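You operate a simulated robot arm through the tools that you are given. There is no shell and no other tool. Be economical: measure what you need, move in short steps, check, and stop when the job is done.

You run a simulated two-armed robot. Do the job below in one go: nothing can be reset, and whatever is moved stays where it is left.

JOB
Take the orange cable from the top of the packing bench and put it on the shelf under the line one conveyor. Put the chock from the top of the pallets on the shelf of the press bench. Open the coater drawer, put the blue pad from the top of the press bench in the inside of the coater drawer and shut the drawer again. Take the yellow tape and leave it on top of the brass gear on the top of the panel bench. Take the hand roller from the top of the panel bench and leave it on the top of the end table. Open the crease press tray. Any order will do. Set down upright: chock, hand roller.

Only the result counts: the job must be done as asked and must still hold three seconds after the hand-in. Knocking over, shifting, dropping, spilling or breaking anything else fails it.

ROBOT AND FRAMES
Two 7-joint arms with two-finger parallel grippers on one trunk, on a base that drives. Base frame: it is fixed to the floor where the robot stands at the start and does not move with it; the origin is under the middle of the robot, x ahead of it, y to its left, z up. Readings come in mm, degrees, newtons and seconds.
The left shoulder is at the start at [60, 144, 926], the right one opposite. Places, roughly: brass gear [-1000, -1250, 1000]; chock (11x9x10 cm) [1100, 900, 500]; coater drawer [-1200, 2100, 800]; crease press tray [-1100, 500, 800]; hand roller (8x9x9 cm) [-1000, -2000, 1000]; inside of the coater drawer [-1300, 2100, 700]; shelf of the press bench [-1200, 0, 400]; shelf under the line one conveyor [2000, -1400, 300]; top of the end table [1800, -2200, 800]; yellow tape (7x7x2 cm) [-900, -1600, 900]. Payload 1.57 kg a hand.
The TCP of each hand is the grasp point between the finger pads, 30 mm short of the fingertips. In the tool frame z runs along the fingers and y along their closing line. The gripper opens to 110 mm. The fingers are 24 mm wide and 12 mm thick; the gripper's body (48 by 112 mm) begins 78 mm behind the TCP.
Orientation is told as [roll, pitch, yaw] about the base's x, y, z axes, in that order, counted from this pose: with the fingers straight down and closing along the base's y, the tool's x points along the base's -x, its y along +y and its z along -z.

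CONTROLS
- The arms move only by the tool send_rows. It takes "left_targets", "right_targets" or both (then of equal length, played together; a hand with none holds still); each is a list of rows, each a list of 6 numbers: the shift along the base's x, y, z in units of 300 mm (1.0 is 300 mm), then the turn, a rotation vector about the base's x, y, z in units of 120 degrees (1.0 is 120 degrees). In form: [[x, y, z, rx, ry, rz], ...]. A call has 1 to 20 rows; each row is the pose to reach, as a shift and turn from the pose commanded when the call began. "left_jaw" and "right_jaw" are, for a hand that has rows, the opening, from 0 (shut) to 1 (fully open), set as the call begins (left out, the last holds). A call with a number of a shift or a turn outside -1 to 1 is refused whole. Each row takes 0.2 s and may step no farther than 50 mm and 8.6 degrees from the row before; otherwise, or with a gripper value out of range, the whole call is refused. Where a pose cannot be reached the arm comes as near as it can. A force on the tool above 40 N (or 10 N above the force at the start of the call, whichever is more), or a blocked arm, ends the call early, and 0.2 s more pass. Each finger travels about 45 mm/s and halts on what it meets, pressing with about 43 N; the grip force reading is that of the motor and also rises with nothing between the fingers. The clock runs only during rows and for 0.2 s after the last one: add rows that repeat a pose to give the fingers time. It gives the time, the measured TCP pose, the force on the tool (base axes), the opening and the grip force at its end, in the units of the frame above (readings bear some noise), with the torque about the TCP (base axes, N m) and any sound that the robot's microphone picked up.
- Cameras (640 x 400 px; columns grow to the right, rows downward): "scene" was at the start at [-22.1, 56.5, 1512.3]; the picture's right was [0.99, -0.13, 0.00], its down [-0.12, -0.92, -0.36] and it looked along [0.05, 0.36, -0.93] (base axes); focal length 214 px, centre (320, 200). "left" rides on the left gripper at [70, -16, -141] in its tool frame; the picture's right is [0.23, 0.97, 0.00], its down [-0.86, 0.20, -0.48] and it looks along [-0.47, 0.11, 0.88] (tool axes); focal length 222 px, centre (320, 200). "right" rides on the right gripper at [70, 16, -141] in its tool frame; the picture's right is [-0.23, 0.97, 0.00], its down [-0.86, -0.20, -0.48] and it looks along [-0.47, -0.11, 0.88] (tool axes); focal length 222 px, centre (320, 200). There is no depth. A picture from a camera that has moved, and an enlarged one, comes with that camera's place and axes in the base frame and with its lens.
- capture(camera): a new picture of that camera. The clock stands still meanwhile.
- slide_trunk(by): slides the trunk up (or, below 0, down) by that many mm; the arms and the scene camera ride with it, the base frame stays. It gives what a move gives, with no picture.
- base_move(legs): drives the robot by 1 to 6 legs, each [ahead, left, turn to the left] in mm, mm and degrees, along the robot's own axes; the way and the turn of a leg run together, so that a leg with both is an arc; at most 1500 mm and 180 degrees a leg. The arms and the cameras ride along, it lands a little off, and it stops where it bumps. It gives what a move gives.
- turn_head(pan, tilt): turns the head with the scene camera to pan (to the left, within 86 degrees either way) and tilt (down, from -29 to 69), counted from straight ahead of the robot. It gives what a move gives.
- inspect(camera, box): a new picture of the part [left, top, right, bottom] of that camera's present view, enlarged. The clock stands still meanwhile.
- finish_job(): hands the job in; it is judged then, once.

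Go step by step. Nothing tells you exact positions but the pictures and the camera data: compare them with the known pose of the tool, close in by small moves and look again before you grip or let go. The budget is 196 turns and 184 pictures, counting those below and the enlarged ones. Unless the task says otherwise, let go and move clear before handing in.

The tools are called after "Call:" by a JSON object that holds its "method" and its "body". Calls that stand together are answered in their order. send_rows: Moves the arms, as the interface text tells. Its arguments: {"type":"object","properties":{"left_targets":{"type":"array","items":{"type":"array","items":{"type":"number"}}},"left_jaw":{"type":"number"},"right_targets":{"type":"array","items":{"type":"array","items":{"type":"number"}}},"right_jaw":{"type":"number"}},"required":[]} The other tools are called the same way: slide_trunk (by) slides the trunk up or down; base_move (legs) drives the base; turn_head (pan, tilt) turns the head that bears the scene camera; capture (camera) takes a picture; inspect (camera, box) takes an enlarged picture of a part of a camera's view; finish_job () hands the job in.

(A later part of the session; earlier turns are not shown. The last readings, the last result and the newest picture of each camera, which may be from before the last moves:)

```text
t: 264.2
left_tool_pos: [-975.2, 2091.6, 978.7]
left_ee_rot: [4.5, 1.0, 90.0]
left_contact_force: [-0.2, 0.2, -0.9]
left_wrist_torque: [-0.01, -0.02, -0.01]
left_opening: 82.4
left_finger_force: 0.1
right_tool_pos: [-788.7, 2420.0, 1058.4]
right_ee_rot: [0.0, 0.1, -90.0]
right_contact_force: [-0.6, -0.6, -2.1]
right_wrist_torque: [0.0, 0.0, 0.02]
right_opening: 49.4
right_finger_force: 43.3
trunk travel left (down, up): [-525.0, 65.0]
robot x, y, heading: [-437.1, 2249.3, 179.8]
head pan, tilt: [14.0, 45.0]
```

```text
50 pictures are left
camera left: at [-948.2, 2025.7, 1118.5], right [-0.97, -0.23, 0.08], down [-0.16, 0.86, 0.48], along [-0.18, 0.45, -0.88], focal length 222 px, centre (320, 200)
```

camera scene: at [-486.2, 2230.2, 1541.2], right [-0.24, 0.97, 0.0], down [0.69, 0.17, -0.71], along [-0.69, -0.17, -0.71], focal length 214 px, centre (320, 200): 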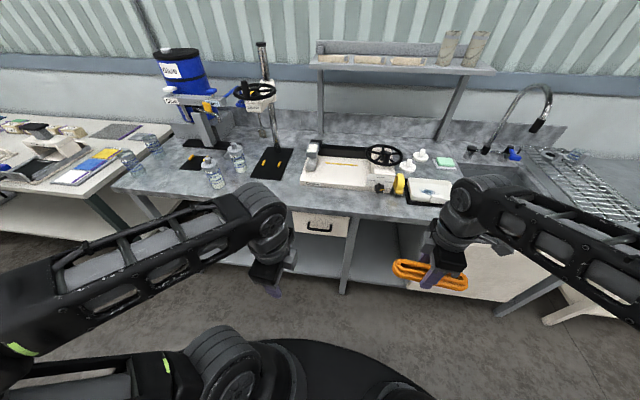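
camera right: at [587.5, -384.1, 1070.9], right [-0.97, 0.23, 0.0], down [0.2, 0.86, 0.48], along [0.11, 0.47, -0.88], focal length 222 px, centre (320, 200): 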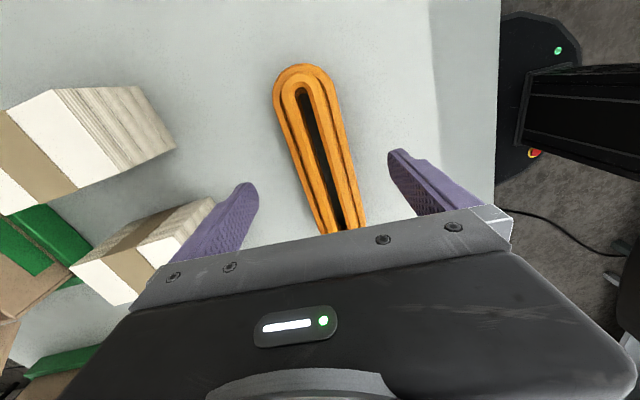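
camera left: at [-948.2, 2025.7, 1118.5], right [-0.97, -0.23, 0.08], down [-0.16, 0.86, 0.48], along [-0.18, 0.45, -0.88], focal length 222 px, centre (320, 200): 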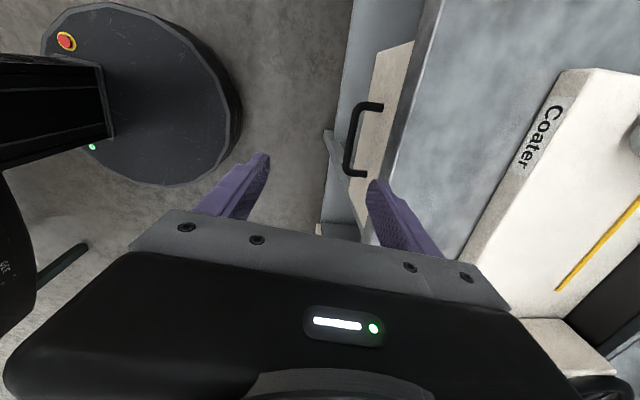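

Gap is usable: bar x≈-1035, face x≈-1063, counter edge about flush with the face. Lower to just above the bar and check.

Call:
{"method": "send_rows", "body": {"left_targets": [[-0.05, -0.01, -0.05, 0, 0, 0], [-0.098, -0.02, -0.15, 0, 0, 0], [-0.098, -0.02, -0.27, 0, 0, 0], [-0.098, -0.02, -0.36, 0, 0, 0], [-0.098, -0.02, -0.36, 0, 0, 0]]}}

Call:
{"method": "inspect", "body": {"camera": "left", "box": [220, 90, 460, 240]}}

```text
t: 265.2
left_tool_pos: [-1009.5, 2086.8, 887.6]
left_ee_rot: [5.6, 0.9, 90.3]
left_contact_force: [10.8, -0.3, 15.0]
left_wrist_torque: [-0.07, 0.65, 0.11]
left_opening: 73.2
left_finger_force: 0.1
right_tool_pos: [-786.9, 2420.2, 1057.7]
right_ee_rot: [0.1, 0.1, -89.8]
right_contact_force: [-0.8, -0.2, -1.9]
right_wrist_torque: [-0.01, -0.03, 0.03]
right_opening: 49.5
right_finger_force: 43.3
trunk travel left (down, up): [-525.0, 65.0]
robot x, y, heading: [-438.3, 2250.9, 179.9]
head pan, tilt: [14.0, 45.0]
stopped in row 4 (left hand): the force on the tool passed its limit (the readings are from after the stop); the commanded pose is now the measured one
```

```text
2.67 times, centred on (340, 165) of left
camera zoom: at [-978.8, 2019.5, 1028.7], right [-0.97, -0.23, 0.1], down [-0.16, 0.86, 0.48], along [-0.2, 0.45, -0.87], focal length 592 px, centre (267, 293)
```

zoom: 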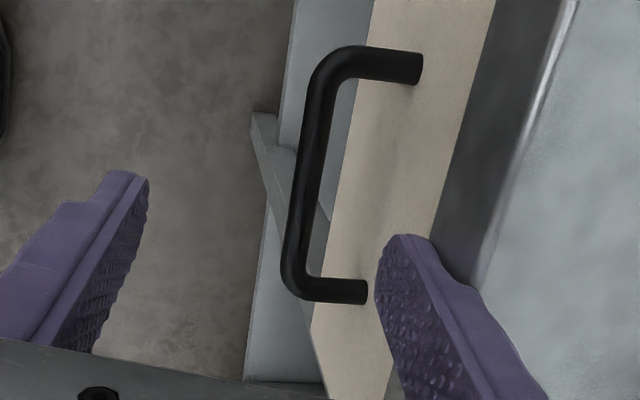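

The counter lip blocks a vertical descent. I'll tilt the tool 12° (tips toward the drawer) and slide the far finger down along that slant behind the bar.

Call:
{"method": "send_rows", "body": {"left_targets": [[0.05, -0.005, 0.05, 0, 0.02, 0], [0.082, -0.01, 0.058, 0, 0.053, 0], [0.082, -0.01, 0.058, 0, 0.053, 0], [0.065, -0.01, -0.023, 0, 0.053, 0], [0.047, -0.01, -0.105, 0, 0.053, 0], [0.03, -0.01, -0.186, 0, 0.053, 0], [0.013, -0.01, -0.267, 0, 0.053, 0], [0.013, -0.01, -0.267, 0, 0.053, 0]], "left_jaw": 0.75}}

Call:
{"method": "inspect", "body": {"camera": "left", "box": [220, 90, 460, 240]}}

```text
t: 267.0
left_tool_pos: [-1005.9, 2083.5, 805.4]
left_ee_rot: [11.8, 0.9, 90.3]
left_contact_force: [0.5, 0.4, -0.9]
left_wrist_torque: [0.0, -0.03, 0.0]
left_opening: 82.6
left_finger_force: 0.0
right_tool_pos: [-789.4, 2419.2, 1058.3]
right_ee_rot: [0.1, 0.1, -90.0]
right_contact_force: [-0.9, -0.3, -2.2]
right_wrist_torque: [-0.03, 0.02, 0.0]
right_opening: 49.6
right_finger_force: 43.1
trunk travel left (down, up): [-525.0, 65.0]
robot x, y, heading: [-439.2, 2249.5, 180.0]
head pan, tilt: [14.0, 45.0]
```

```text
2.67 times, centred on (340, 165) of left
camera zoom: at [-961.1, 2016.4, 942.2], right [-0.95, -0.23, 0.2], down [-0.1, 0.86, 0.5], along [-0.29, 0.45, -0.84], focal length 592 px, centre (267, 293)
```

zoom: 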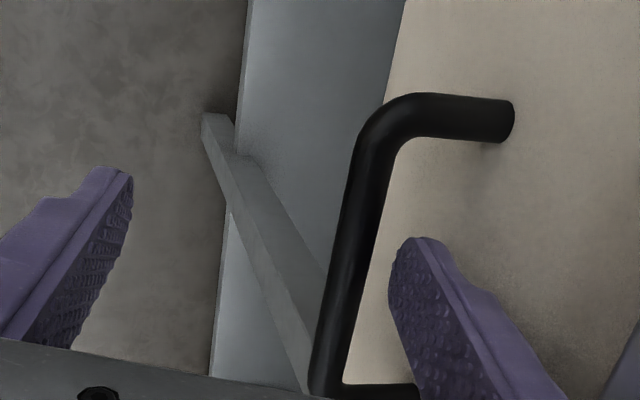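

Finger is behind the bar with no contact. Pull the drawer out.

Call:
{"method": "send_rows", "body": {"left_targets": [[0.05, 0, 0, 0, 0, 0], [0.1, 0, 0, 0, 0, 0], [0.15, 0, 0, 0, 0, 0], [0.2, 0, 0, 0, 0, 0], [0.25, 0, 0, 0, 0, 0], [0.3, 0, 0, 0, 0, 0], [0.35, 0, 0, 0, 0, 0], [0.4, 0, 0, 0, 0, 0], [0.45, 0, 0, 0, 0, 0], [0.5, 0, 0, 0, 0, 0], [0.55, 0, 0, 0, 0, 0], [0.6, 0, 0, 0, 0, 0], [0.65, 0, 0, 0, 0, 0], [0.7, 0, 0, 0, 0, 0]]}}

Call:
{"method": "capture", "body": {"camera": "left"}}

```text
t: 270.0
left_tool_pos: [-796.6, 2082.5, 805.1]
left_ee_rot: [11.5, 0.9, 90.4]
left_contact_force: [0.1, 0.6, 0.7]
left_wrist_torque: [0.02, 0.0, -0.01]
left_opening: 82.8
left_finger_force: 0.4
right_tool_pos: [-790.2, 2420.0, 1057.3]
right_ee_rot: [0.0, 0.1, -90.0]
right_contact_force: [0.1, 0.3, -1.9]
right_wrist_torque: [-0.04, -0.01, -0.02]
right_opening: 49.4
right_finger_force: 43.6
trunk travel left (down, up): [-525.0, 65.0]
robot x, y, heading: [-436.8, 2248.8, 180.1]
head pan, tilt: [14.0, 45.0]
```

```text
47 pictures are left
camera left: at [-751.5, 2016.2, 942.0], right [-0.95, -0.23, 0.2], down [-0.1, 0.86, 0.5], along [-0.29, 0.45, -0.85], focal length 222 px, centre (320, 200)
```

left: 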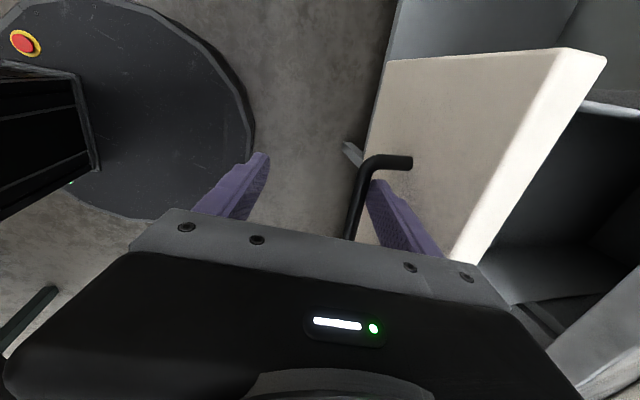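

Drawer is ~195 mm open. Withdraw the finger upward, and go get the blue pad.

Call:
{"method": "send_rows", "body": {"left_targets": [[-0.015, 0, 0.02, 0, 0, 0], [-0.015, 0, 0.15, 0, 0, 0], [-0.015, 0, 0.3, 0, 0, 0], [-0.015, 0, 0.45, 0, 0, 0], [-0.015, 0, 0.6, 0, 0, 0], [0.0, 0, 0.74, 0, -0.05, 0], [0.12, 0, 0.8, 0, -0.1, 0], [0.25, 0, 0.84, 0, -0.1, 0]]}}

Call:
{"method": "base_move", "body": {"legs": [[-190, 0, 0], [0, 900, 0], [0, 870, 0], [190, 0, 0]]}}

Call:
{"method": "turn_head", "body": {"pan": 12, "tilt": 45}}

Call:
{"method": "capture", "body": {"camera": "scene"}}

```text
t: 271.8
left_tool_pos: [-720.9, 2084.3, 1057.7]
left_ee_rot: [-0.2, 0.9, 90.1]
left_contact_force: [0.5, 0.9, 0.4]
left_wrist_torque: [0.01, 0.02, -0.03]
left_opening: 82.6
left_finger_force: 0.0
right_tool_pos: [-788.8, 2420.5, 1057.7]
right_ee_rot: [0.1, 0.1, -90.1]
right_contact_force: [-0.4, 0.0, -2.4]
right_wrist_torque: [0.02, 0.02, -0.02]
right_opening: 49.3
right_finger_force: 42.9
trunk travel left (down, up): [-525.0, 65.0]
robot x, y, heading: [-438.3, 2248.6, 179.8]
head pan, tilt: [14.0, 45.0]
```

```text
t: 283.1
left_tool_pos: [-718.2, 306.3, 1055.8]
left_ee_rot: [-0.2, 0.9, 90.4]
left_contact_force: [-0.9, -0.7, -0.5]
left_wrist_torque: [-0.01, 0.0, 0.0]
left_opening: 82.4
left_finger_force: 0.1
right_tool_pos: [-786.9, 640.4, 1058.5]
right_ee_rot: [0.2, 0.1, -89.7]
right_contact_force: [-0.3, -0.5, -3.0]
right_wrist_torque: [0.0, -0.04, 0.0]
right_opening: 49.2
right_finger_force: 43.4
trunk travel left (down, up): [-525.0, 65.0]
robot x, y, heading: [-436.5, 468.1, -180.0]
head pan, tilt: [14.0, 45.0]
```

```text
t: 283.7
left_tool_pos: [-717.2, 304.8, 1057.7]
left_ee_rot: [-0.3, 1.0, 90.3]
left_contact_force: [0.5, 0.4, 0.1]
left_wrist_torque: [0.0, -0.01, 0.02]
left_opening: 82.3
left_finger_force: 0.0
right_tool_pos: [-785.1, 640.5, 1058.3]
right_ee_rot: [0.2, 0.1, -89.8]
right_contact_force: [-0.4, -0.5, -2.5]
right_wrist_torque: [0.0, -0.03, -0.02]
right_opening: 49.4
right_finger_force: 43.0
trunk travel left (down, up): [-525.0, 65.0]
robot x, y, heading: [-432.3, 470.0, -179.8]
head pan, tilt: [12.0, 45.0]
```

```text
46 pictures are left
camera scene: at [-482.4, 454.7, 1541.2], right [-0.21, 0.98, 0.0], down [0.69, 0.15, -0.71], along [-0.69, -0.15, -0.71], focal length 214 px, centre (320, 200)
```

scene: 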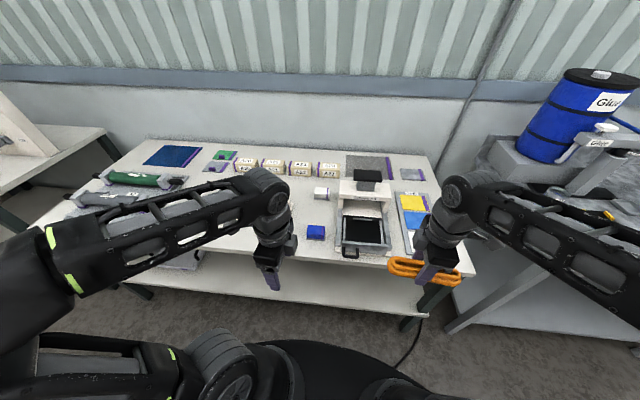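

Tray is visibly open. Hover the left hand over the blue pad at about (-986, 327).

Call:
{"method": "send_rows", "body": {"left_targets": [[-0.14, 0.01, 0, 0, 0, 0], [-0.28, 0.02, 0, 0, 0, 0], [-0.42, 0.03, 0, 0, 0, 0], [-0.56, 0.04, -0.02, 0, 0, 0], [-0.7, 0.05, -0.05, 0, 0, 0], [-0.83, 0.06, -0.1, 0, 0, 0], [-0.896, 0.07, -0.2, 0, 0, 0], [-0.896, 0.07, -0.32, 0, 0, 0], [-0.896, 0.07, -0.32, 0, 0, 0]], "left_jaw": 1}}

Call:
{"method": "capture", "body": {"camera": "left"}}

```text
t: 285.7
left_tool_pos: [-987.1, 325.8, 960.4]
left_ee_rot: [-0.2, 0.9, 90.3]
left_contact_force: [0.0, 0.4, -0.3]
left_wrist_torque: [-0.03, 0.01, -0.03]
left_opening: 109.8
left_finger_force: 0.0
right_tool_pos: [-785.6, 640.5, 1056.5]
right_ee_rot: [0.2, 0.2, -89.9]
right_contact_force: [-0.1, -0.6, -2.0]
right_wrist_torque: [-0.05, -0.03, -0.02]
right_opening: 49.1
right_finger_force: 43.3
trunk travel left (down, up): [-525.0, 65.0]
robot x, y, heading: [-435.6, 468.5, -180.0]
head pan, tilt: [12.0, 45.0]
```

```text
45 pictures are left
camera left: at [-969.7, 259.1, 1103.2], right [-0.97, -0.23, 0.0], down [-0.21, 0.86, 0.46], along [-0.11, 0.45, -0.89], focal length 222 px, centre (320, 200)
```

left: 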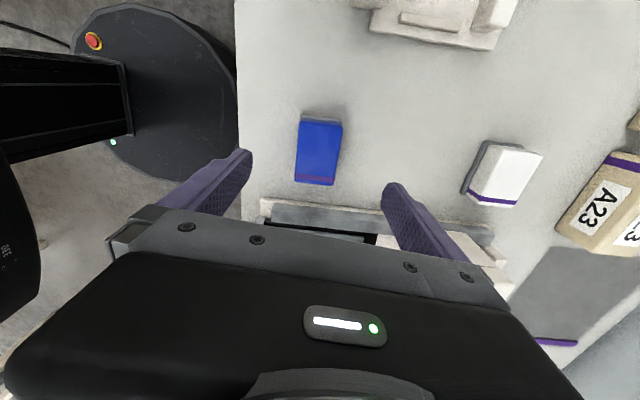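

Well aligned (57 mm across). Descend and grip.

Call:
{"method": "send_rows", "body": {"left_targets": [[0, 0.015, -0.13, 0, 0, 0], [0, 0.015, -0.26, 0, 0, 0], [0, 0.015, -0.36, 0, 0, 0], [0, 0.015, -0.4, 0, 0, 0], [0, 0.015, -0.42, 0, 0, 0], [0, 0.015, -0.42, 0, 0, 0]]}}

Call:
{"method": "capture", "body": {"camera": "left"}}

```text
t: 286.7
left_tool_pos: [-987.6, 329.6, 850.3]
left_ee_rot: [0.3, 0.9, 90.4]
left_contact_force: [9.9, -1.9, 19.7]
left_wrist_torque: [0.16, -1.5, -0.07]
left_opening: 109.9
left_finger_force: 0.1
right_tool_pos: [-784.7, 639.7, 1058.4]
right_ee_rot: [0.2, 0.2, -89.8]
right_contact_force: [-0.4, -0.1, -2.5]
right_wrist_torque: [0.02, -0.02, 0.0]
right_opening: 49.8
right_finger_force: 42.6
trunk travel left (down, up): [-525.0, 65.0]
robot x, y, heading: [-440.6, 471.1, -180.1]
head pan, tilt: [12.0, 45.0]
stopped in row 5 (left hand): the force on the tool passed its limit (the readings are from after the stop); the commanded pose is now the measured one
```

```text
44 pictures are left
camera left: at [-969.7, 262.7, 993.2], right [-0.97, -0.23, 0.01], down [-0.2, 0.86, 0.47], along [-0.12, 0.45, -0.88], focal length 222 px, centre (320, 200)
```

left: 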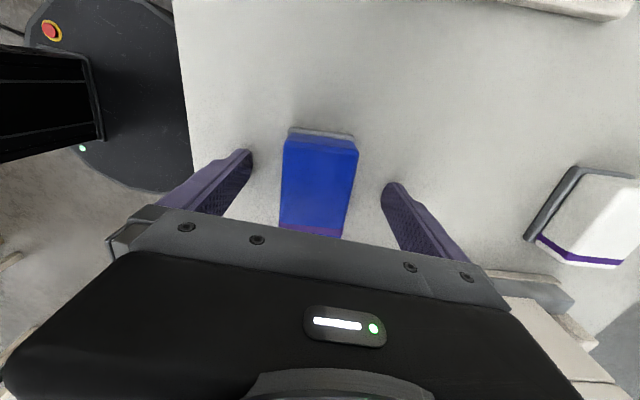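

Bench top is ~820. Rise 4 mm and close on the pad.

Call:
{"method": "send_rows", "body": {"left_targets": [[0, 0, 0.013, 0, 0, 0], [0, 0, 0.013, 0, 0, 0]]}}

Call:
{"method": "send_rows", "body": {"left_targets": [[0, 0, 0, 0, 0, 0], [0, 0, 0, 0, 0, 0], [0, 0, 0, 0, 0, 0], [0, 0, 0, 0, 0, 0], [0, 0, 0, 0, 0, 0]], "left_jaw": 0}}

Call:
{"method": "send_rows", "body": {"left_targets": [[0, 0, 0.1, 0, 0, 0], [0, 0, 0.25, 0, 0, 0], [0, 0, 0.4, 0, 0, 0], [0.1, 0, 0.52, 0, 0, 0], [0.2, 0, 0.62, 0, 0, 0], [0.33, 0, 0.68, 0, 0, 0], [0.48, 0, 0.7, 0, 0, 0], [0.63, 0, 0.7, 0, 0, 0], [0.78, 0, 0.7, 0, 0, 0], [0.9, 0, 0.7, 0, 0, 0]]}}

Call:
{"method": "capture", "body": {"camera": "left"}}

```text
t: 287.3
left_tool_pos: [-989.2, 330.8, 852.2]
left_ee_rot: [0.3, 0.9, 90.4]
left_contact_force: [-0.4, -0.6, 0.1]
left_wrist_torque: [0.02, 0.01, 0.03]
left_opening: 110.4
left_finger_force: 0.0
right_tool_pos: [-785.8, 641.0, 1057.0]
right_ee_rot: [0.2, 0.1, -89.8]
right_contact_force: [-0.3, 1.4, -2.2]
right_wrist_torque: [-0.01, 0.01, 0.0]
right_opening: 49.4
right_finger_force: 43.1
trunk travel left (down, up): [-525.0, 65.0]
robot x, y, heading: [-430.5, 466.6, -179.7]
head pan, tilt: [12.0, 45.0]
```

```text
t: 288.5
left_tool_pos: [-988.6, 330.1, 852.1]
left_ee_rot: [0.3, 0.9, 90.4]
left_contact_force: [-0.1, -0.4, 0.6]
left_wrist_torque: [-0.03, -0.07, -0.06]
left_opening: 49.4
left_finger_force: 27.5
right_tool_pos: [-785.4, 640.9, 1057.8]
right_ee_rot: [0.1, 0.1, -89.8]
right_contact_force: [-0.7, 0.4, -3.1]
right_wrist_torque: [-0.05, 0.01, 0.02]
right_opening: 49.6
right_finger_force: 42.3
trunk travel left (down, up): [-525.0, 65.0]
robot x, y, heading: [-433.2, 469.6, -179.8]
head pan, tilt: [12.0, 45.0]
```

```text
t: 290.7
left_tool_pos: [-718.5, 330.1, 1063.4]
left_ee_rot: [0.5, 0.9, 90.3]
left_contact_force: [0.0, 0.1, -0.3]
left_wrist_torque: [0.02, -0.02, 0.01]
left_opening: 49.2
left_finger_force: 43.3
right_tool_pos: [-784.8, 641.6, 1057.6]
right_ee_rot: [0.1, 0.1, -89.8]
right_contact_force: [0.0, 0.1, -1.0]
right_wrist_torque: [0.01, 0.03, -0.01]
right_opening: 49.6
right_finger_force: 43.0
trunk travel left (down, up): [-525.0, 65.0]
robot x, y, heading: [-432.1, 470.0, -180.2]
head pan, tilt: [12.0, 45.0]
```

```text
43 pictures are left
camera left: at [-699.9, 262.6, 1205.6], right [-0.97, -0.23, 0.01], down [-0.2, 0.86, 0.47], along [-0.12, 0.45, -0.88], focal length 222 px, centre (320, 200)
```

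left: 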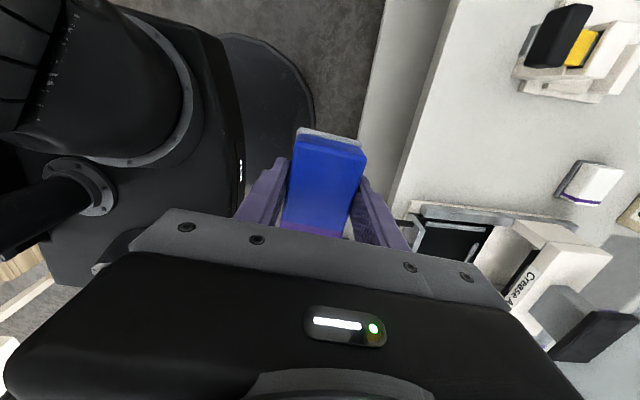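

Pad held. Drive back to the open drawer.

Call:
{"method": "base_move", "body": {"legs": [[-190, 0, 0], [0, -900, 0], [0, -880, 0], [190, 0, 0]]}}

Call:
{"method": "send_rows", "body": {"left_targets": [[-0.14, 0, 0, 0, 0, 0], [-0.28, 0, 0, 0, 0, 0], [-0.42, 0, 0, 0, 0, 0], [-0.5, 0, 0, 0, 0, 0], [-0.5, 0, 0, 0, 0, 0]]}}

Call:
{"method": "capture", "body": {"camera": "left"}}

Call:
{"method": "turn_head", "body": {"pan": 14, "tilt": 50}}

Call:
{"method": "capture", "body": {"camera": "scene"}}

```text
t: 301.9
left_tool_pos: [-714.2, 2102.2, 1062.3]
left_ee_rot: [0.3, 0.9, 90.1]
left_contact_force: [-0.2, -0.4, -1.7]
left_wrist_torque: [0.01, -0.01, 0.01]
left_opening: 49.1
left_finger_force: 43.3
right_tool_pos: [-780.1, 2412.5, 1058.9]
right_ee_rot: [0.1, 0.2, -89.9]
right_contact_force: [-0.3, -0.4, -3.0]
right_wrist_torque: [-0.03, 0.0, -0.03]
right_opening: 49.3
right_finger_force: 43.6
trunk travel left (down, up): [-525.0, 65.0]
robot x, y, heading: [-431.9, 2240.7, 180.0]
head pan, tilt: [12.0, 45.0]
```

```text
t: 303.1
left_tool_pos: [-862.9, 2100.7, 1063.8]
left_ee_rot: [0.4, 0.9, 90.2]
left_contact_force: [-0.5, -0.6, -0.8]
left_wrist_torque: [0.0, -0.02, 0.0]
left_opening: 48.8
left_finger_force: 43.2
right_tool_pos: [-778.5, 2410.6, 1056.7]
right_ee_rot: [0.2, 0.2, -89.9]
right_contact_force: [-0.6, -0.7, -1.8]
right_wrist_torque: [-0.03, 0.05, 0.01]
right_opening: 49.4
right_finger_force: 43.3
trunk travel left (down, up): [-525.0, 65.0]
robot x, y, heading: [-423.2, 2241.3, 180.0]
head pan, tilt: [12.0, 45.0]
```

```text
42 pictures are left
camera left: at [-845.5, 2033.8, 1205.7], right [-0.97, -0.23, 0.01], down [-0.2, 0.86, 0.47], along [-0.12, 0.45, -0.88], focal length 222 px, centre (320, 200)
```

left: 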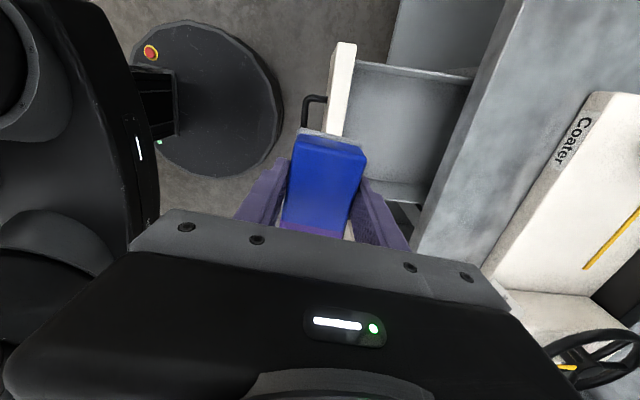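

```text
t: 303.8
left_tool_pos: [-862.5, 2101.5, 1063.5]
left_ee_rot: [0.3, 0.9, 90.2]
left_contact_force: [-0.2, -0.4, -1.3]
left_wrist_torque: [0.02, 0.03, 0.0]
left_opening: 49.0
left_finger_force: 43.2
right_tool_pos: [-778.8, 2412.3, 1058.0]
right_ee_rot: [0.1, 0.0, -89.9]
right_contact_force: [-0.1, 0.0, -2.3]
right_wrist_torque: [-0.04, 0.0, -0.01]
right_opening: 49.4
right_finger_force: 43.5
trunk travel left (down, up): [-525.0, 65.0]
robot x, y, heading: [-427.8, 2238.9, 179.9]
head pan, tilt: [14.0, 50.0]
```

```text
41 pictures are left
camera scene: at [-471.4, 2223.3, 1534.2], right [-0.24, 0.97, 0.0], down [0.74, 0.18, -0.64], along [-0.62, -0.16, -0.77], focal length 214 px, centre (320, 200)
```

scene: 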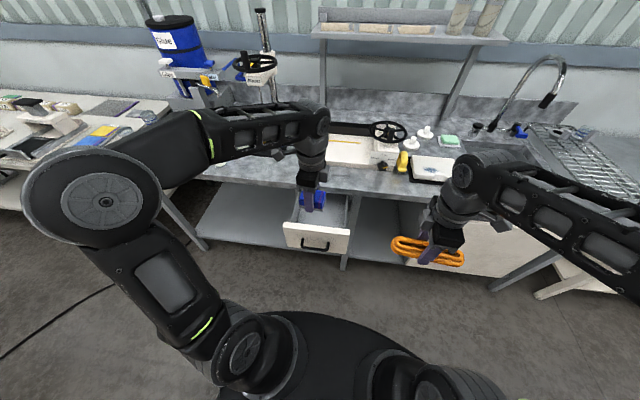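

Drawer interior centre is about (-972, 2088). Move over it and descend.

Call:
{"method": "send_rows", "body": {"left_targets": [[-0.14, -0.02, 0, 0, 0, 0], [-0.28, -0.035, 0, 0, 0, 0], [-0.365, -0.045, -0.05, 0, 0, 0], [-0.365, -0.045, -0.2, 0, 0, 0], [-0.365, -0.045, -0.35, 0, 0, 0], [-0.365, -0.045, -0.5, 0, 0, 0], [-0.365, -0.045, -0.62, 0, 0, 0], [-0.365, -0.045, -0.62, 0, 0, 0]]}}

Call:
{"method": "capture", "body": {"camera": "left"}}

```text
t: 305.6
left_tool_pos: [-971.5, 2088.2, 875.9]
left_ee_rot: [0.4, 0.8, 90.2]
left_contact_force: [0.4, 0.3, -0.7]
left_wrist_torque: [0.01, 0.02, -0.02]
left_opening: 48.9
left_finger_force: 43.2
right_tool_pos: [-779.1, 2412.3, 1058.2]
right_ee_rot: [0.2, 0.1, -90.0]
right_contact_force: [-1.0, 0.3, -1.7]
right_wrist_torque: [-0.02, -0.02, -0.02]
right_opening: 49.3
right_finger_force: 42.9
trunk travel left (down, up): [-525.0, 65.0]
robot x, y, heading: [-426.6, 2240.0, 180.0]
head pan, tilt: [14.0, 50.0]
```

```text
40 pictures are left
camera left: at [-953.8, 2020.9, 1019.2], right [-0.97, -0.23, 0.01], down [-0.2, 0.86, 0.47], along [-0.12, 0.45, -0.88], focal length 222 px, centre (320, 200)
```

left: 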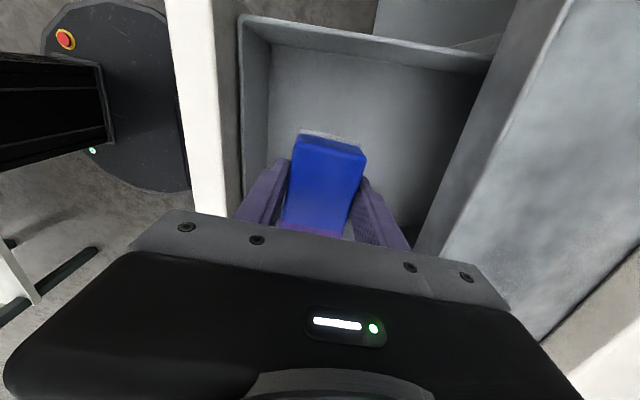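

Call:
{"method": "send_rows", "body": {"left_targets": [[0, 0, -0.06, 0, 0, 0], [0, 0, -0.12, 0, 0, 0], [0, 0, -0.17, 0, 0, 0], [0, 0, -0.2, 0, 0, 0], [0, 0, -0.22, 0, 0, 0], [0, 0, -0.24, 0, 0, 0], [0, 0, -0.26, 0, 0, 0], [0, 0, -0.26, 0, 0, 0]]}}

```text
t: 307.4
left_tool_pos: [-971.1, 2087.0, 799.5]
left_ee_rot: [0.4, 1.0, 90.2]
left_contact_force: [1.0, 0.2, -0.7]
left_wrist_torque: [0.0, 0.01, -0.04]
left_opening: 49.1
left_finger_force: 42.9
right_tool_pos: [-779.3, 2412.8, 1057.1]
right_ee_rot: [0.2, 0.1, -89.9]
right_contact_force: [-0.4, 0.0, -1.5]
right_wrist_torque: [0.02, -0.04, 0.0]
right_opening: 49.5
right_finger_force: 42.9
trunk travel left (down, up): [-525.0, 65.0]
robot x, y, heading: [-427.6, 2242.2, 180.0]
head pan, tilt: [14.0, 50.0]
```

Call:
{"method": "send_rows", "body": {"left_targets": [[0, 0, -0.017, 0, 0, 0], [0, 0, -0.034, 0, 0, 0], [0, 0, -0.05, 0, 0, 0], [0, 0, -0.067, 0, 0, 0], [0, 0, -0.083, 0, 0, 0], [0, 0, -0.1, 0, 0, 0]]}}

Call:
{"method": "capture", "body": {"camera": "left"}}

```text
t: 308.8
left_tool_pos: [-971.7, 2087.3, 769.4]
left_ee_rot: [0.4, 0.9, 90.2]
left_contact_force: [0.5, 0.1, -1.2]
left_wrist_torque: [0.0, -0.01, 0.01]
left_opening: 48.8
left_finger_force: 42.6
right_tool_pos: [-778.9, 2412.3, 1058.0]
right_ee_rot: [0.1, 0.1, -89.9]
right_contact_force: [-0.3, 0.4, -2.6]
right_wrist_torque: [-0.02, 0.0, 0.0]
right_opening: 49.4
right_finger_force: 43.5
trunk travel left (down, up): [-525.0, 65.0]
robot x, y, heading: [-427.9, 2242.3, 180.1]
head pan, tilt: [14.0, 50.0]
```

```text
39 pictures are left
camera left: at [-954.6, 2019.8, 911.8], right [-0.97, -0.23, 0.01], down [-0.2, 0.86, 0.47], along [-0.12, 0.45, -0.88], focal length 222 px, centre (320, 200)
```

left: 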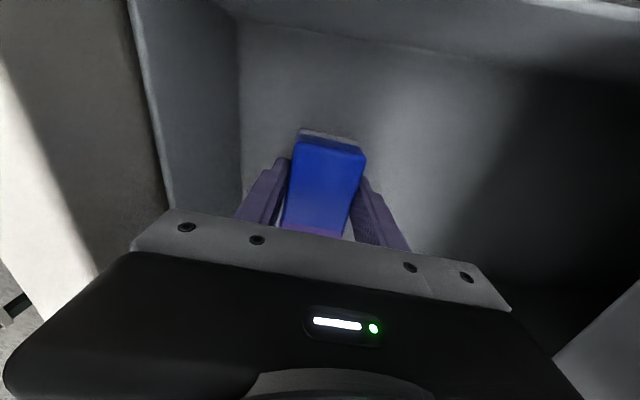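

Call:
{"method": "send_rows", "body": {"left_targets": [[0, 0, -0.015, 0, 0, 0], [0, 0, -0.03, 0, 0, 0], [0, 0, -0.045, 0, 0, 0], [0, 0, -0.06, 0, 0, 0], [0, 0, -0.075, 0, 0, 0], [0, 0, -0.09, 0, 0, 0]]}}

```text
t: 309.9
left_tool_pos: [-975.9, 2086.8, 756.8]
left_ee_rot: [1.0, 0.9, 90.3]
left_contact_force: [-0.1, -1.9, 20.3]
left_wrist_torque: [0.04, -0.63, -0.09]
left_opening: 49.2
left_finger_force: 42.4
right_tool_pos: [-778.4, 2411.9, 1057.5]
right_ee_rot: [0.2, 0.2, -90.0]
right_contact_force: [-0.4, 0.8, -3.1]
right_wrist_torque: [-0.08, -0.05, 0.01]
right_opening: 49.4
right_finger_force: 42.5
trunk travel left (down, up): [-525.0, 65.0]
robot x, y, heading: [-429.1, 2242.1, -179.9]
head pan, tilt: [14.0, 50.0]
stopped in row 5 (left hand): the force on the tool passed its limit (the readings are from after the stop); the commanded pose is now the measured one
```

Pad is on the drawer floor. Release and lift out.

Call:
{"method": "send_rows", "body": {"left_targets": [[0, 0, 0.006, 0, 0, 0], [0, 0, 0.006, 0, 0, 0]]}}

Call:
{"method": "send_rows", "body": {"left_targets": [[0, 0, 0.005, 0, 0, 0], [0, 0, 0.01, 0, 0, 0], [0, 0, 0.01, 0, 0, 0], [0, 0, 0.01, 0, 0, 0]], "left_jaw": 0.72}}

Call:
{"method": "send_rows", "body": {"left_targets": [[0, 0, 0.1, 0, 0, 0], [0, 0, 0.25, 0, 0, 0], [0, 0, 0.4, 0, 0, 0], [0, 0, 0.55, 0, 0, 0], [0, 0, 0.7, 0, 0, 0], [0, 0, 0.8, 0, 0, 0]]}}

Call:
{"method": "capture", "body": {"camera": "left"}}

```text
t: 310.5
left_tool_pos: [-975.5, 2086.8, 756.5]
left_ee_rot: [1.0, 0.9, 90.4]
left_contact_force: [-1.6, -0.8, 12.7]
left_wrist_torque: [-0.01, -0.03, -0.01]
left_opening: 49.1
left_finger_force: 42.8
right_tool_pos: [-778.8, 2412.2, 1058.2]
right_ee_rot: [0.2, 0.1, -89.9]
right_contact_force: [0.3, 0.5, -2.7]
right_wrist_torque: [-0.03, 0.01, -0.02]
right_opening: 49.6
right_finger_force: 42.8
trunk travel left (down, up): [-525.0, 65.0]
robot x, y, heading: [-427.9, 2240.5, -179.9]
head pan, tilt: [14.0, 50.0]
```

```text
t: 311.5
left_tool_pos: [-976.4, 2086.9, 758.6]
left_ee_rot: [0.8, 0.9, 90.3]
left_contact_force: [0.3, 0.0, 0.0]
left_wrist_torque: [-0.01, -0.01, 0.0]
left_opening: 79.2
left_finger_force: 0.0
right_tool_pos: [-777.6, 2412.0, 1057.3]
right_ee_rot: [0.1, 0.0, -89.9]
right_contact_force: [-0.3, -0.6, -2.7]
right_wrist_torque: [-0.03, 0.01, 0.0]
right_opening: 49.3
right_finger_force: 43.2
trunk travel left (down, up): [-525.0, 65.0]
robot x, y, heading: [-427.7, 2243.3, -180.3]
head pan, tilt: [14.0, 50.0]
```

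```text
t: 312.9
left_tool_pos: [-975.9, 2086.8, 999.5]
left_ee_rot: [0.9, 0.9, 90.2]
left_contact_force: [1.0, -0.9, 0.2]
left_wrist_torque: [-0.01, -0.01, 0.0]
left_opening: 79.4
left_finger_force: 0.0
right_tool_pos: [-778.5, 2412.5, 1057.5]
right_ee_rot: [0.3, 0.2, -89.9]
right_contact_force: [0.3, 0.3, -2.1]
right_wrist_torque: [-0.06, 0.03, 0.02]
right_opening: 49.3
right_finger_force: 42.9
trunk travel left (down, up): [-525.0, 65.0]
robot x, y, heading: [-426.6, 2239.2, -180.2]
head pan, tilt: [14.0, 50.0]
```

```text
38 pictures are left
camera left: at [-956.5, 2020.0, 1141.9], right [-0.97, -0.23, 0.02], down [-0.2, 0.86, 0.47], along [-0.12, 0.45, -0.88], focal length 222 px, centre (320, 200)
```

left: 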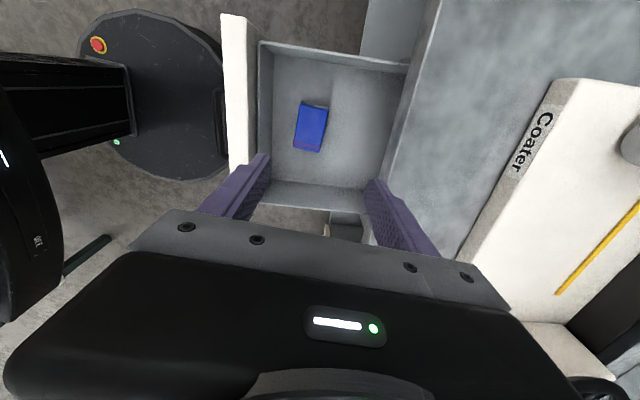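

Pad is in the drawer. Now close: bring closed fingers in front of the handle and push it in.

Call:
{"method": "send_rows", "body": {"left_targets": [[0.15, 0, 0, 0, 0, 0], [0.3, 0, 0, 0, 0, 0], [0.45, 0, 0, 0, 0, 0], [0.6, 0, 0, 0, 0, 0], [0.72, 0, 0, 0, 0, 0], [0.72, 0, -0.15, 0, 0, 0], [0.72, 0, -0.3, 0, 0, 0], [0.72, 0, -0.45, 0, 0, 0], [0.72, 0, -0.6, 0, 0, 0], [0.72, 0, -0.6, 0, 0, 0]], "left_jaw": 0}}

Call:
{"method": "base_move", "body": {"legs": [[25, 0, 0]]}}

Call:
{"method": "capture", "body": {"camera": "scene"}}

```text
t: 315.1
left_tool_pos: [-758.4, 2086.2, 817.9]
left_ee_rot: [0.9, 0.8, 90.3]
left_contact_force: [0.2, -0.1, 0.0]
left_wrist_torque: [0.02, -0.01, -0.02]
left_opening: 0.0
left_finger_force: 21.3
right_tool_pos: [-779.0, 2412.2, 1058.8]
right_ee_rot: [0.2, 0.1, -90.1]
right_contact_force: [-0.1, -0.7, -1.8]
right_wrist_torque: [-0.06, 0.01, 0.02]
right_opening: 49.5
right_finger_force: 42.9
trunk travel left (down, up): [-525.0, 65.0]
robot x, y, heading: [-428.8, 2237.9, -180.1]
head pan, tilt: [14.0, 50.0]
```

```text
t: 315.9
left_tool_pos: [-784.7, 2085.7, 818.9]
left_ee_rot: [0.8, 0.9, 90.3]
left_contact_force: [0.3, 0.3, 0.0]
left_wrist_torque: [0.01, -0.04, 0.01]
left_opening: 0.0
left_finger_force: 21.0
right_tool_pos: [-804.8, 2411.9, 1057.8]
right_ee_rot: [0.2, 0.0, -89.9]
right_contact_force: [0.3, 0.1, -2.1]
right_wrist_torque: [0.0, -0.04, 0.0]
right_opening: 49.4
right_finger_force: 43.1
trunk travel left (down, up): [-525.0, 65.0]
robot x, y, heading: [-451.1, 2239.1, -180.1]
head pan, tilt: [14.0, 50.0]
```

```text
37 pictures are left
camera scene: at [-498.5, 2223.3, 1534.1], right [-0.24, 0.97, 0.0], down [0.74, 0.19, -0.64], along [-0.62, -0.16, -0.77], focal length 214 px, centre (320, 200)
```

scene: 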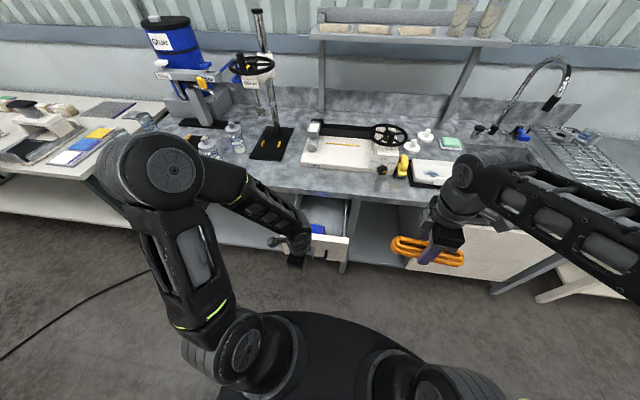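

Call:
{"method": "send_rows", "body": {"left_targets": [[-0.05, 0, 0, 0, 0, 0], [-0.1, 0, 0, 0, 0, 0], [-0.15, 0, 0, 0, 0, 0], [-0.2, 0, 0, 0, 0, 0], [-0.25, 0, 0, 0, 0, 0], [-0.3, 0, 0, 0, 0, 0], [-0.35, 0, 0, 0, 0, 0], [-0.4, 0, 0, 0, 0, 0], [-0.45, 0, 0, 0, 0, 0], [-0.5, 0, 0, 0, 0, 0], [-0.55, 0, 0, 0, 0, 0], [-0.6, 0, 0, 0, 0, 0], [-0.65, 0, 0, 0, 0, 0], [-0.7, 0, 0, 0, 0, 0], [-0.74, 0, 0, 0, 0, 0], [-0.77, 0, 0, 0, 0, 0], [-0.8, 0, 0, 0, 0, 0], [-0.83, 0, 0, 0, 0, 0]]}}

Call:
{"method": "inspect", "body": {"camera": "scene", "box": [230, 140, 420, 280]}}

```text
t: 319.3
left_tool_pos: [-1001.8, 2084.5, 817.0]
left_ee_rot: [-0.3, 1.0, 90.5]
left_contact_force: [20.9, 1.9, 6.6]
left_wrist_torque: [-0.33, 2.06, 0.37]
left_opening: 0.0
left_finger_force: 21.3
right_tool_pos: [-799.7, 2411.7, 1059.8]
right_ee_rot: [0.1, 0.1, -89.8]
right_contact_force: [-0.3, -0.2, -1.9]
right_wrist_torque: [-0.04, -0.03, -0.01]
right_opening: 49.7
right_finger_force: 42.5
trunk travel left (down, up): [-525.0, 65.0]
robot x, y, heading: [-450.4, 2241.7, -179.9]
head pan, tilt: [14.0, 50.0]
stopped in row 17 (left hand): the force on the tool passed its limit (the readings are from after the stop); the commanded pose is now the measured one
```

```text
2.86 times, centred on (325, 210) of scene
camera zoom: at [-491.9, 2224.0, 1534.6], right [-0.24, 0.97, 0.0], down [0.74, 0.19, -0.64], along [-0.63, -0.16, -0.76], focal length 613 px, centre (306, 171)
```

zoom: 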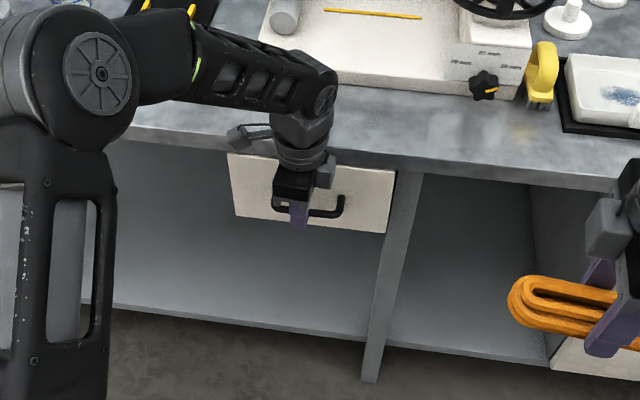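

The gripper body met the counter edge before the drawer was fully home (~15 mm left). Back off, tilt the tool 20° tips-forward, and push again.

Call:
{"method": "send_rows", "body": {"left_targets": [[0.08, 0, 0, 0, 0, 0], [0.12, 0, 0, 0, 0.06, 0], [0.12, 0, 0, 0, 0.12, 0], [0.12, 0, 0, 0, 0.167, 0], [0.12, 0, 0, 0, 0.167, 0], [0.07, 0, 0, 0, 0.167, 0], [0.03, 0, 0, 0, 0.167, 0], [0.0, 0, 0, 0, 0.167, 0], [-0.03, 0, 0, 0, 0.167, 0], [-0.06, 0, 0, 0, 0.167, 0], [-0.09, 0, 0, 0, 0.167, 0]]}}

Call:
{"method": "inspect", "body": {"camera": "scene", "box": [230, 140, 420, 280]}}

```text
t: 321.4
left_tool_pos: [-1011.3, 2084.5, 816.5]
left_ee_rot: [19.3, 1.2, 90.9]
left_contact_force: [20.8, -0.7, 24.7]
left_wrist_torque: [-0.26, -0.05, 0.28]
left_opening: 0.2
left_finger_force: 21.1
right_tool_pos: [-798.7, 2410.9, 1059.7]
right_ee_rot: [0.1, 0.1, -89.8]
right_contact_force: [-0.3, -0.7, -2.3]
right_wrist_torque: [-0.02, 0.0, -0.02]
right_opening: 49.2
right_finger_force: 42.6
trunk travel left (down, up): [-525.0, 65.0]
robot x, y, heading: [-449.8, 2241.8, -179.8]
head pan, tilt: [14.0, 50.0]
stopped in row 10 (left hand): the force on the tool passed its limit (the readings are from after the stop); the commanded pose is now the measured one
```

```text
2.86 times, centred on (325, 210) of scene
camera zoom: at [-490.1, 2223.9, 1534.9], right [-0.24, 0.97, 0.0], down [0.74, 0.19, -0.65], along [-0.63, -0.16, -0.76], focal length 613 px, centre (306, 171)
```

zoom: 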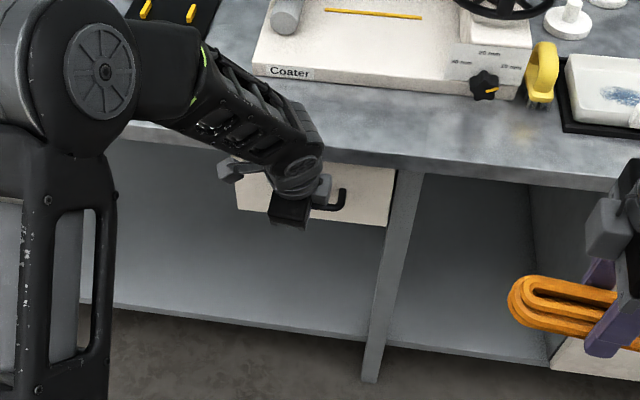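

Stopped at about the expected closed position. Retract and verify.

Call:
{"method": "send_rows", "body": {"left_targets": [[0.1, 0, 0, 0, 0, 0], [0.25, 0, 0, 0, 0, 0], [0.4, 0, 0.03, 0, -0.06, 0], [0.55, 0, 0.1, 0, -0.12, 0], [0.68, 0, 0.2, 0, -0.16, 0], [0.8, 0, 0.3, 0, -0.16, 0], [0.9, 0, 0.42, 0, -0.16, 0], [0.95, 0, 0.56, 0, -0.16, 0], [0.95, 0, 0.7, 0, -0.16, 0], [0.95, 0, 0.8, 0, -0.16, 0]], "left_jaw": 1}}

Call:
{"method": "capture", "body": {"camera": "left"}}

Call:
{"method": "inspect", "body": {"camera": "scene", "box": [230, 140, 420, 280]}}

```text
t: 323.6
left_tool_pos: [-727.7, 2085.4, 1055.5]
left_ee_rot: [0.0, 1.1, 90.4]
left_contact_force: [0.3, -0.3, -0.5]
left_wrist_torque: [-0.01, 0.01, 0.01]
left_opening: 110.0
left_finger_force: 0.0
right_tool_pos: [-801.7, 2411.7, 1057.7]
right_ee_rot: [0.2, 0.1, -89.8]
right_contact_force: [-0.3, -0.5, -2.6]
right_wrist_torque: [0.0, 0.03, -0.01]
right_opening: 49.0
right_finger_force: 43.5
trunk travel left (down, up): [-525.0, 65.0]
robot x, y, heading: [-448.2, 2239.0, -180.0]
head pan, tilt: [14.0, 50.0]
```

```text
34 pictures are left
camera left: at [-710.7, 2018.6, 1197.4], right [-0.97, -0.23, 0.0], down [-0.21, 0.86, 0.46], along [-0.11, 0.45, -0.89], focal length 222 px, centre (320, 200)
```

left: 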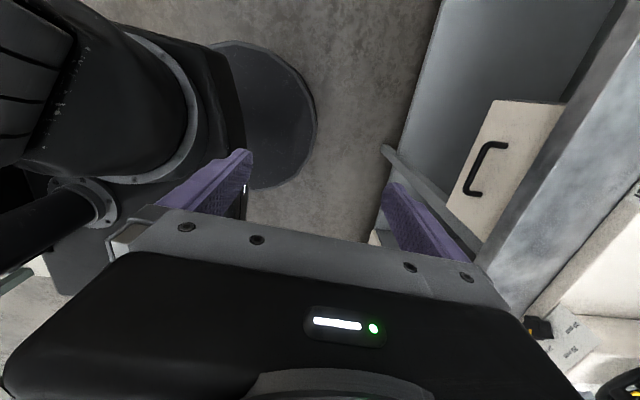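

```text
2.86 times, centred on (325, 210) of scene
camera zoom: at [-494.7, 2223.2, 1534.2], right [-0.24, 0.97, 0.0], down [0.74, 0.19, -0.64], along [-0.62, -0.16, -0.77], focal length 613 px, centre (306, 171)
```

zoom: 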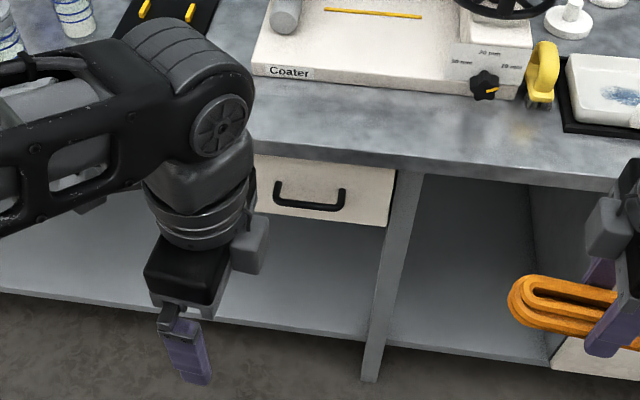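

Drawer is closed with the pad inside. Next: the cable to the conveyor shelf. Drive out around the left side of the pallets.

Call:
{"method": "base_move", "body": {"legs": [[-150, 0, 0], [0, 700, 0], [0, 0, 180]]}}

Call:
{"method": "turn_head", "body": {"pan": 0, "tilt": 25}}

Call:
{"method": "capture", "body": {"camera": "scene"}}

```text
t: 335.9
left_tool_pos: [-27.8, 1703.7, 1052.6]
left_ee_rot: [0.0, 1.3, -88.1]
left_contact_force: [-0.2, 0.2, -0.8]
left_wrist_torque: [-0.02, 0.01, -0.01]
left_opening: 109.9
left_finger_force: 0.0
right_tool_pos: [53.8, 1378.5, 1057.3]
right_ee_rot: [0.1, 0.2, 91.4]
right_contact_force: [0.7, 0.1, -2.1]
right_wrist_torque: [0.03, 0.03, -0.01]
right_opening: 49.5
right_finger_force: 43.1
trunk travel left (down, up): [-525.0, 65.0]
robot x, y, heading: [-303.1, 1538.7, 1.4]
head pan, tilt: [14.0, 50.0]
```

```text
t: 336.8
left_tool_pos: [-27.4, 1704.2, 1052.8]
left_ee_rot: [0.0, 1.2, -88.2]
left_contact_force: [-0.5, -1.4, -0.1]
left_wrist_torque: [0.03, 0.02, -0.03]
left_opening: 109.9
left_finger_force: 0.1
right_tool_pos: [54.4, 1378.3, 1058.4]
right_ee_rot: [0.2, 0.1, 91.5]
right_contact_force: [0.7, 0.6, -2.6]
right_wrist_torque: [0.03, -0.02, 0.01]
right_opening: 49.5
right_finger_force: 43.3
trunk travel left (down, up): [-525.0, 65.0]
robot x, y, heading: [-303.8, 1540.5, 1.5]
head pan, tilt: [0.0, 25.0]
```

```text
32 pictures are left
camera scene: at [-238.3, 1543.9, 1571.6], right [0.02, -1.0, 0.0], down [-0.42, -0.01, -0.91], along [0.91, 0.02, -0.42], focal length 214 px, centre (320, 200)
```

scene: 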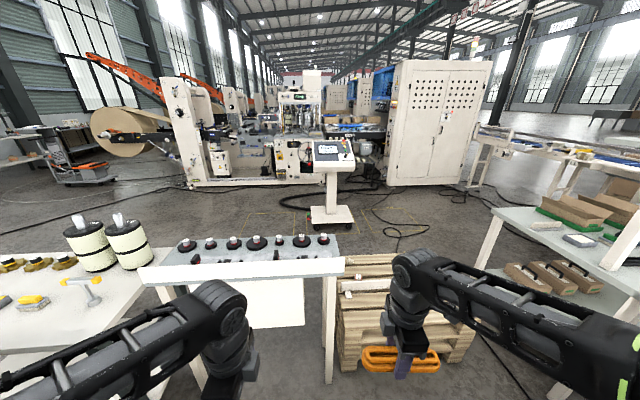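

No gap between the pallets and the knob table, so I'll go round the far end of the tables (y≈3700). First leg and look.

Call:
{"method": "base_move", "body": {"legs": [[-100, 1100, -1.4], [0, 1050, 0]]}}

Call:
{"method": "turn_head", "body": {"pan": -10, "tilt": 30}}

Call:
{"method": "capture", "body": {"camera": "scene"}}

```text
t: 347.4
left_tool_pos: [-129.3, 3834.7, 1054.4]
left_ee_rot: [-0.1, 1.2, -90.0]
left_contact_force: [0.2, 1.2, 0.6]
left_wrist_torque: [-0.03, 0.0, 0.0]
left_opening: 109.9
left_finger_force: 0.1
right_tool_pos: [-58.0, 3508.6, 1056.7]
right_ee_rot: [0.2, 0.1, 89.8]
right_contact_force: [-0.1, -0.5, -3.0]
right_wrist_torque: [0.02, 0.0, 0.0]
right_opening: 49.7
right_finger_force: 42.8
trunk travel left (down, up): [-525.0, 65.0]
robot x, y, heading: [-408.5, 3680.0, -0.5]
head pan, tilt: [0.0, 25.0]
```

```text
t: 348.1
left_tool_pos: [-129.1, 3834.2, 1054.2]
left_ee_rot: [0.0, 1.2, -90.0]
left_contact_force: [0.6, 0.1, -0.6]
left_wrist_torque: [0.0, -0.02, 0.0]
left_opening: 110.0
left_finger_force: 0.0
right_tool_pos: [-58.3, 3507.6, 1057.7]
right_ee_rot: [0.2, 0.1, 89.9]
right_contact_force: [0.7, 0.1, -2.4]
right_wrist_torque: [0.0, 0.02, -0.01]
right_opening: 49.1
right_finger_force: 43.4
trunk travel left (down, up): [-525.0, 65.0]
robot x, y, heading: [-407.0, 3681.3, -0.3]
head pan, tilt: [-10.0, 30.0]
```

```text
31 pictures are left
camera scene: at [-348.2, 3665.8, 1563.8], right [-0.18, -0.98, 0.0], down [-0.49, 0.09, -0.87], along [0.85, -0.15, -0.5], focal length 214 px, centre (320, 200)
```

scene: 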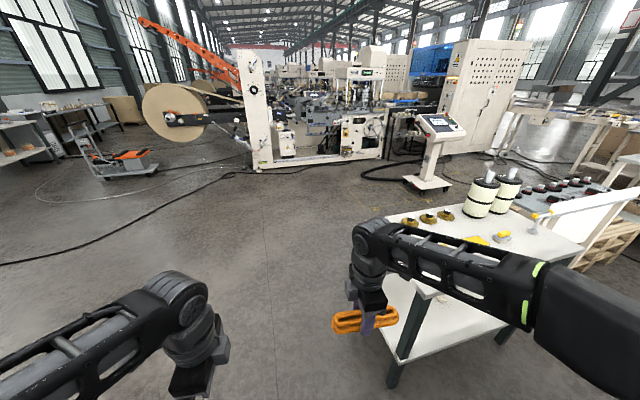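

Clear. Drive around the tables, down past the console, to the conveyor's left side.

Call:
{"method": "base_move", "body": {"legs": [[800, 100, 0.4], [1160, 0, 0], [0, -1500, 0], [0, -900, 0], [220, -700, 0], [0, -1150, 0]]}}

Call:
{"method": "turn_head", "body": {"pan": -60, "tilt": 32}}

Call:
{"method": "capture", "body": {"camera": "scene"}}

```text
t: 378.3
left_tool_pos: [2062.7, -288.4, 1053.4]
left_ee_rot: [0.0, 1.2, -88.9]
left_contact_force: [-0.4, -0.3, -0.5]
left_wrist_torque: [0.0, -0.01, 0.01]
left_opening: 110.2
left_finger_force: 0.0
right_tool_pos: [2140.7, -613.5, 1057.9]
right_ee_rot: [0.2, 0.1, 90.6]
right_contact_force: [-0.1, -1.3, -1.6]
right_wrist_torque: [0.07, -0.02, -0.04]
right_opening: 49.1
right_finger_force: 43.2
trunk travel left (down, up): [-525.0, 65.0]
robot x, y, heading: [1790.7, -444.5, 0.3]
head pan, tilt: [-10.0, 30.0]
```

```text
t: 379.5
left_tool_pos: [2064.2, -287.6, 1053.7]
left_ee_rot: [0.0, 1.2, -89.0]
left_contact_force: [-0.9, 0.1, 0.1]
left_wrist_torque: [0.0, 0.04, 0.01]
left_opening: 110.1
left_finger_force: 0.1
right_tool_pos: [2140.4, -614.9, 1057.9]
right_ee_rot: [0.2, 0.1, 90.7]
right_contact_force: [0.2, -0.5, -1.9]
right_wrist_torque: [0.02, -0.04, 0.02]
right_opening: 49.5
right_finger_force: 43.0
trunk travel left (down, up): [-525.0, 65.0]
robot x, y, heading: [1783.9, -446.2, 0.6]
head pan, tilt: [-60.0, 32.0]
```

```text
30 pictures are left
camera scene: at [1804.6, -522.6, 1560.6], right [-0.86, -0.51, 0.0], down [-0.27, 0.46, -0.85], along [0.43, -0.73, -0.53], focal length 214 px, centre (320, 200)
```

scene: 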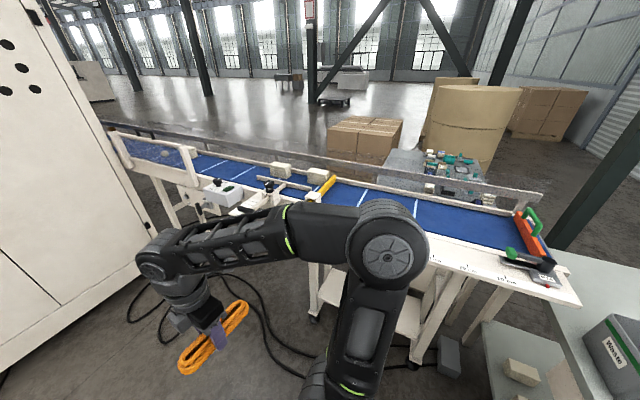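

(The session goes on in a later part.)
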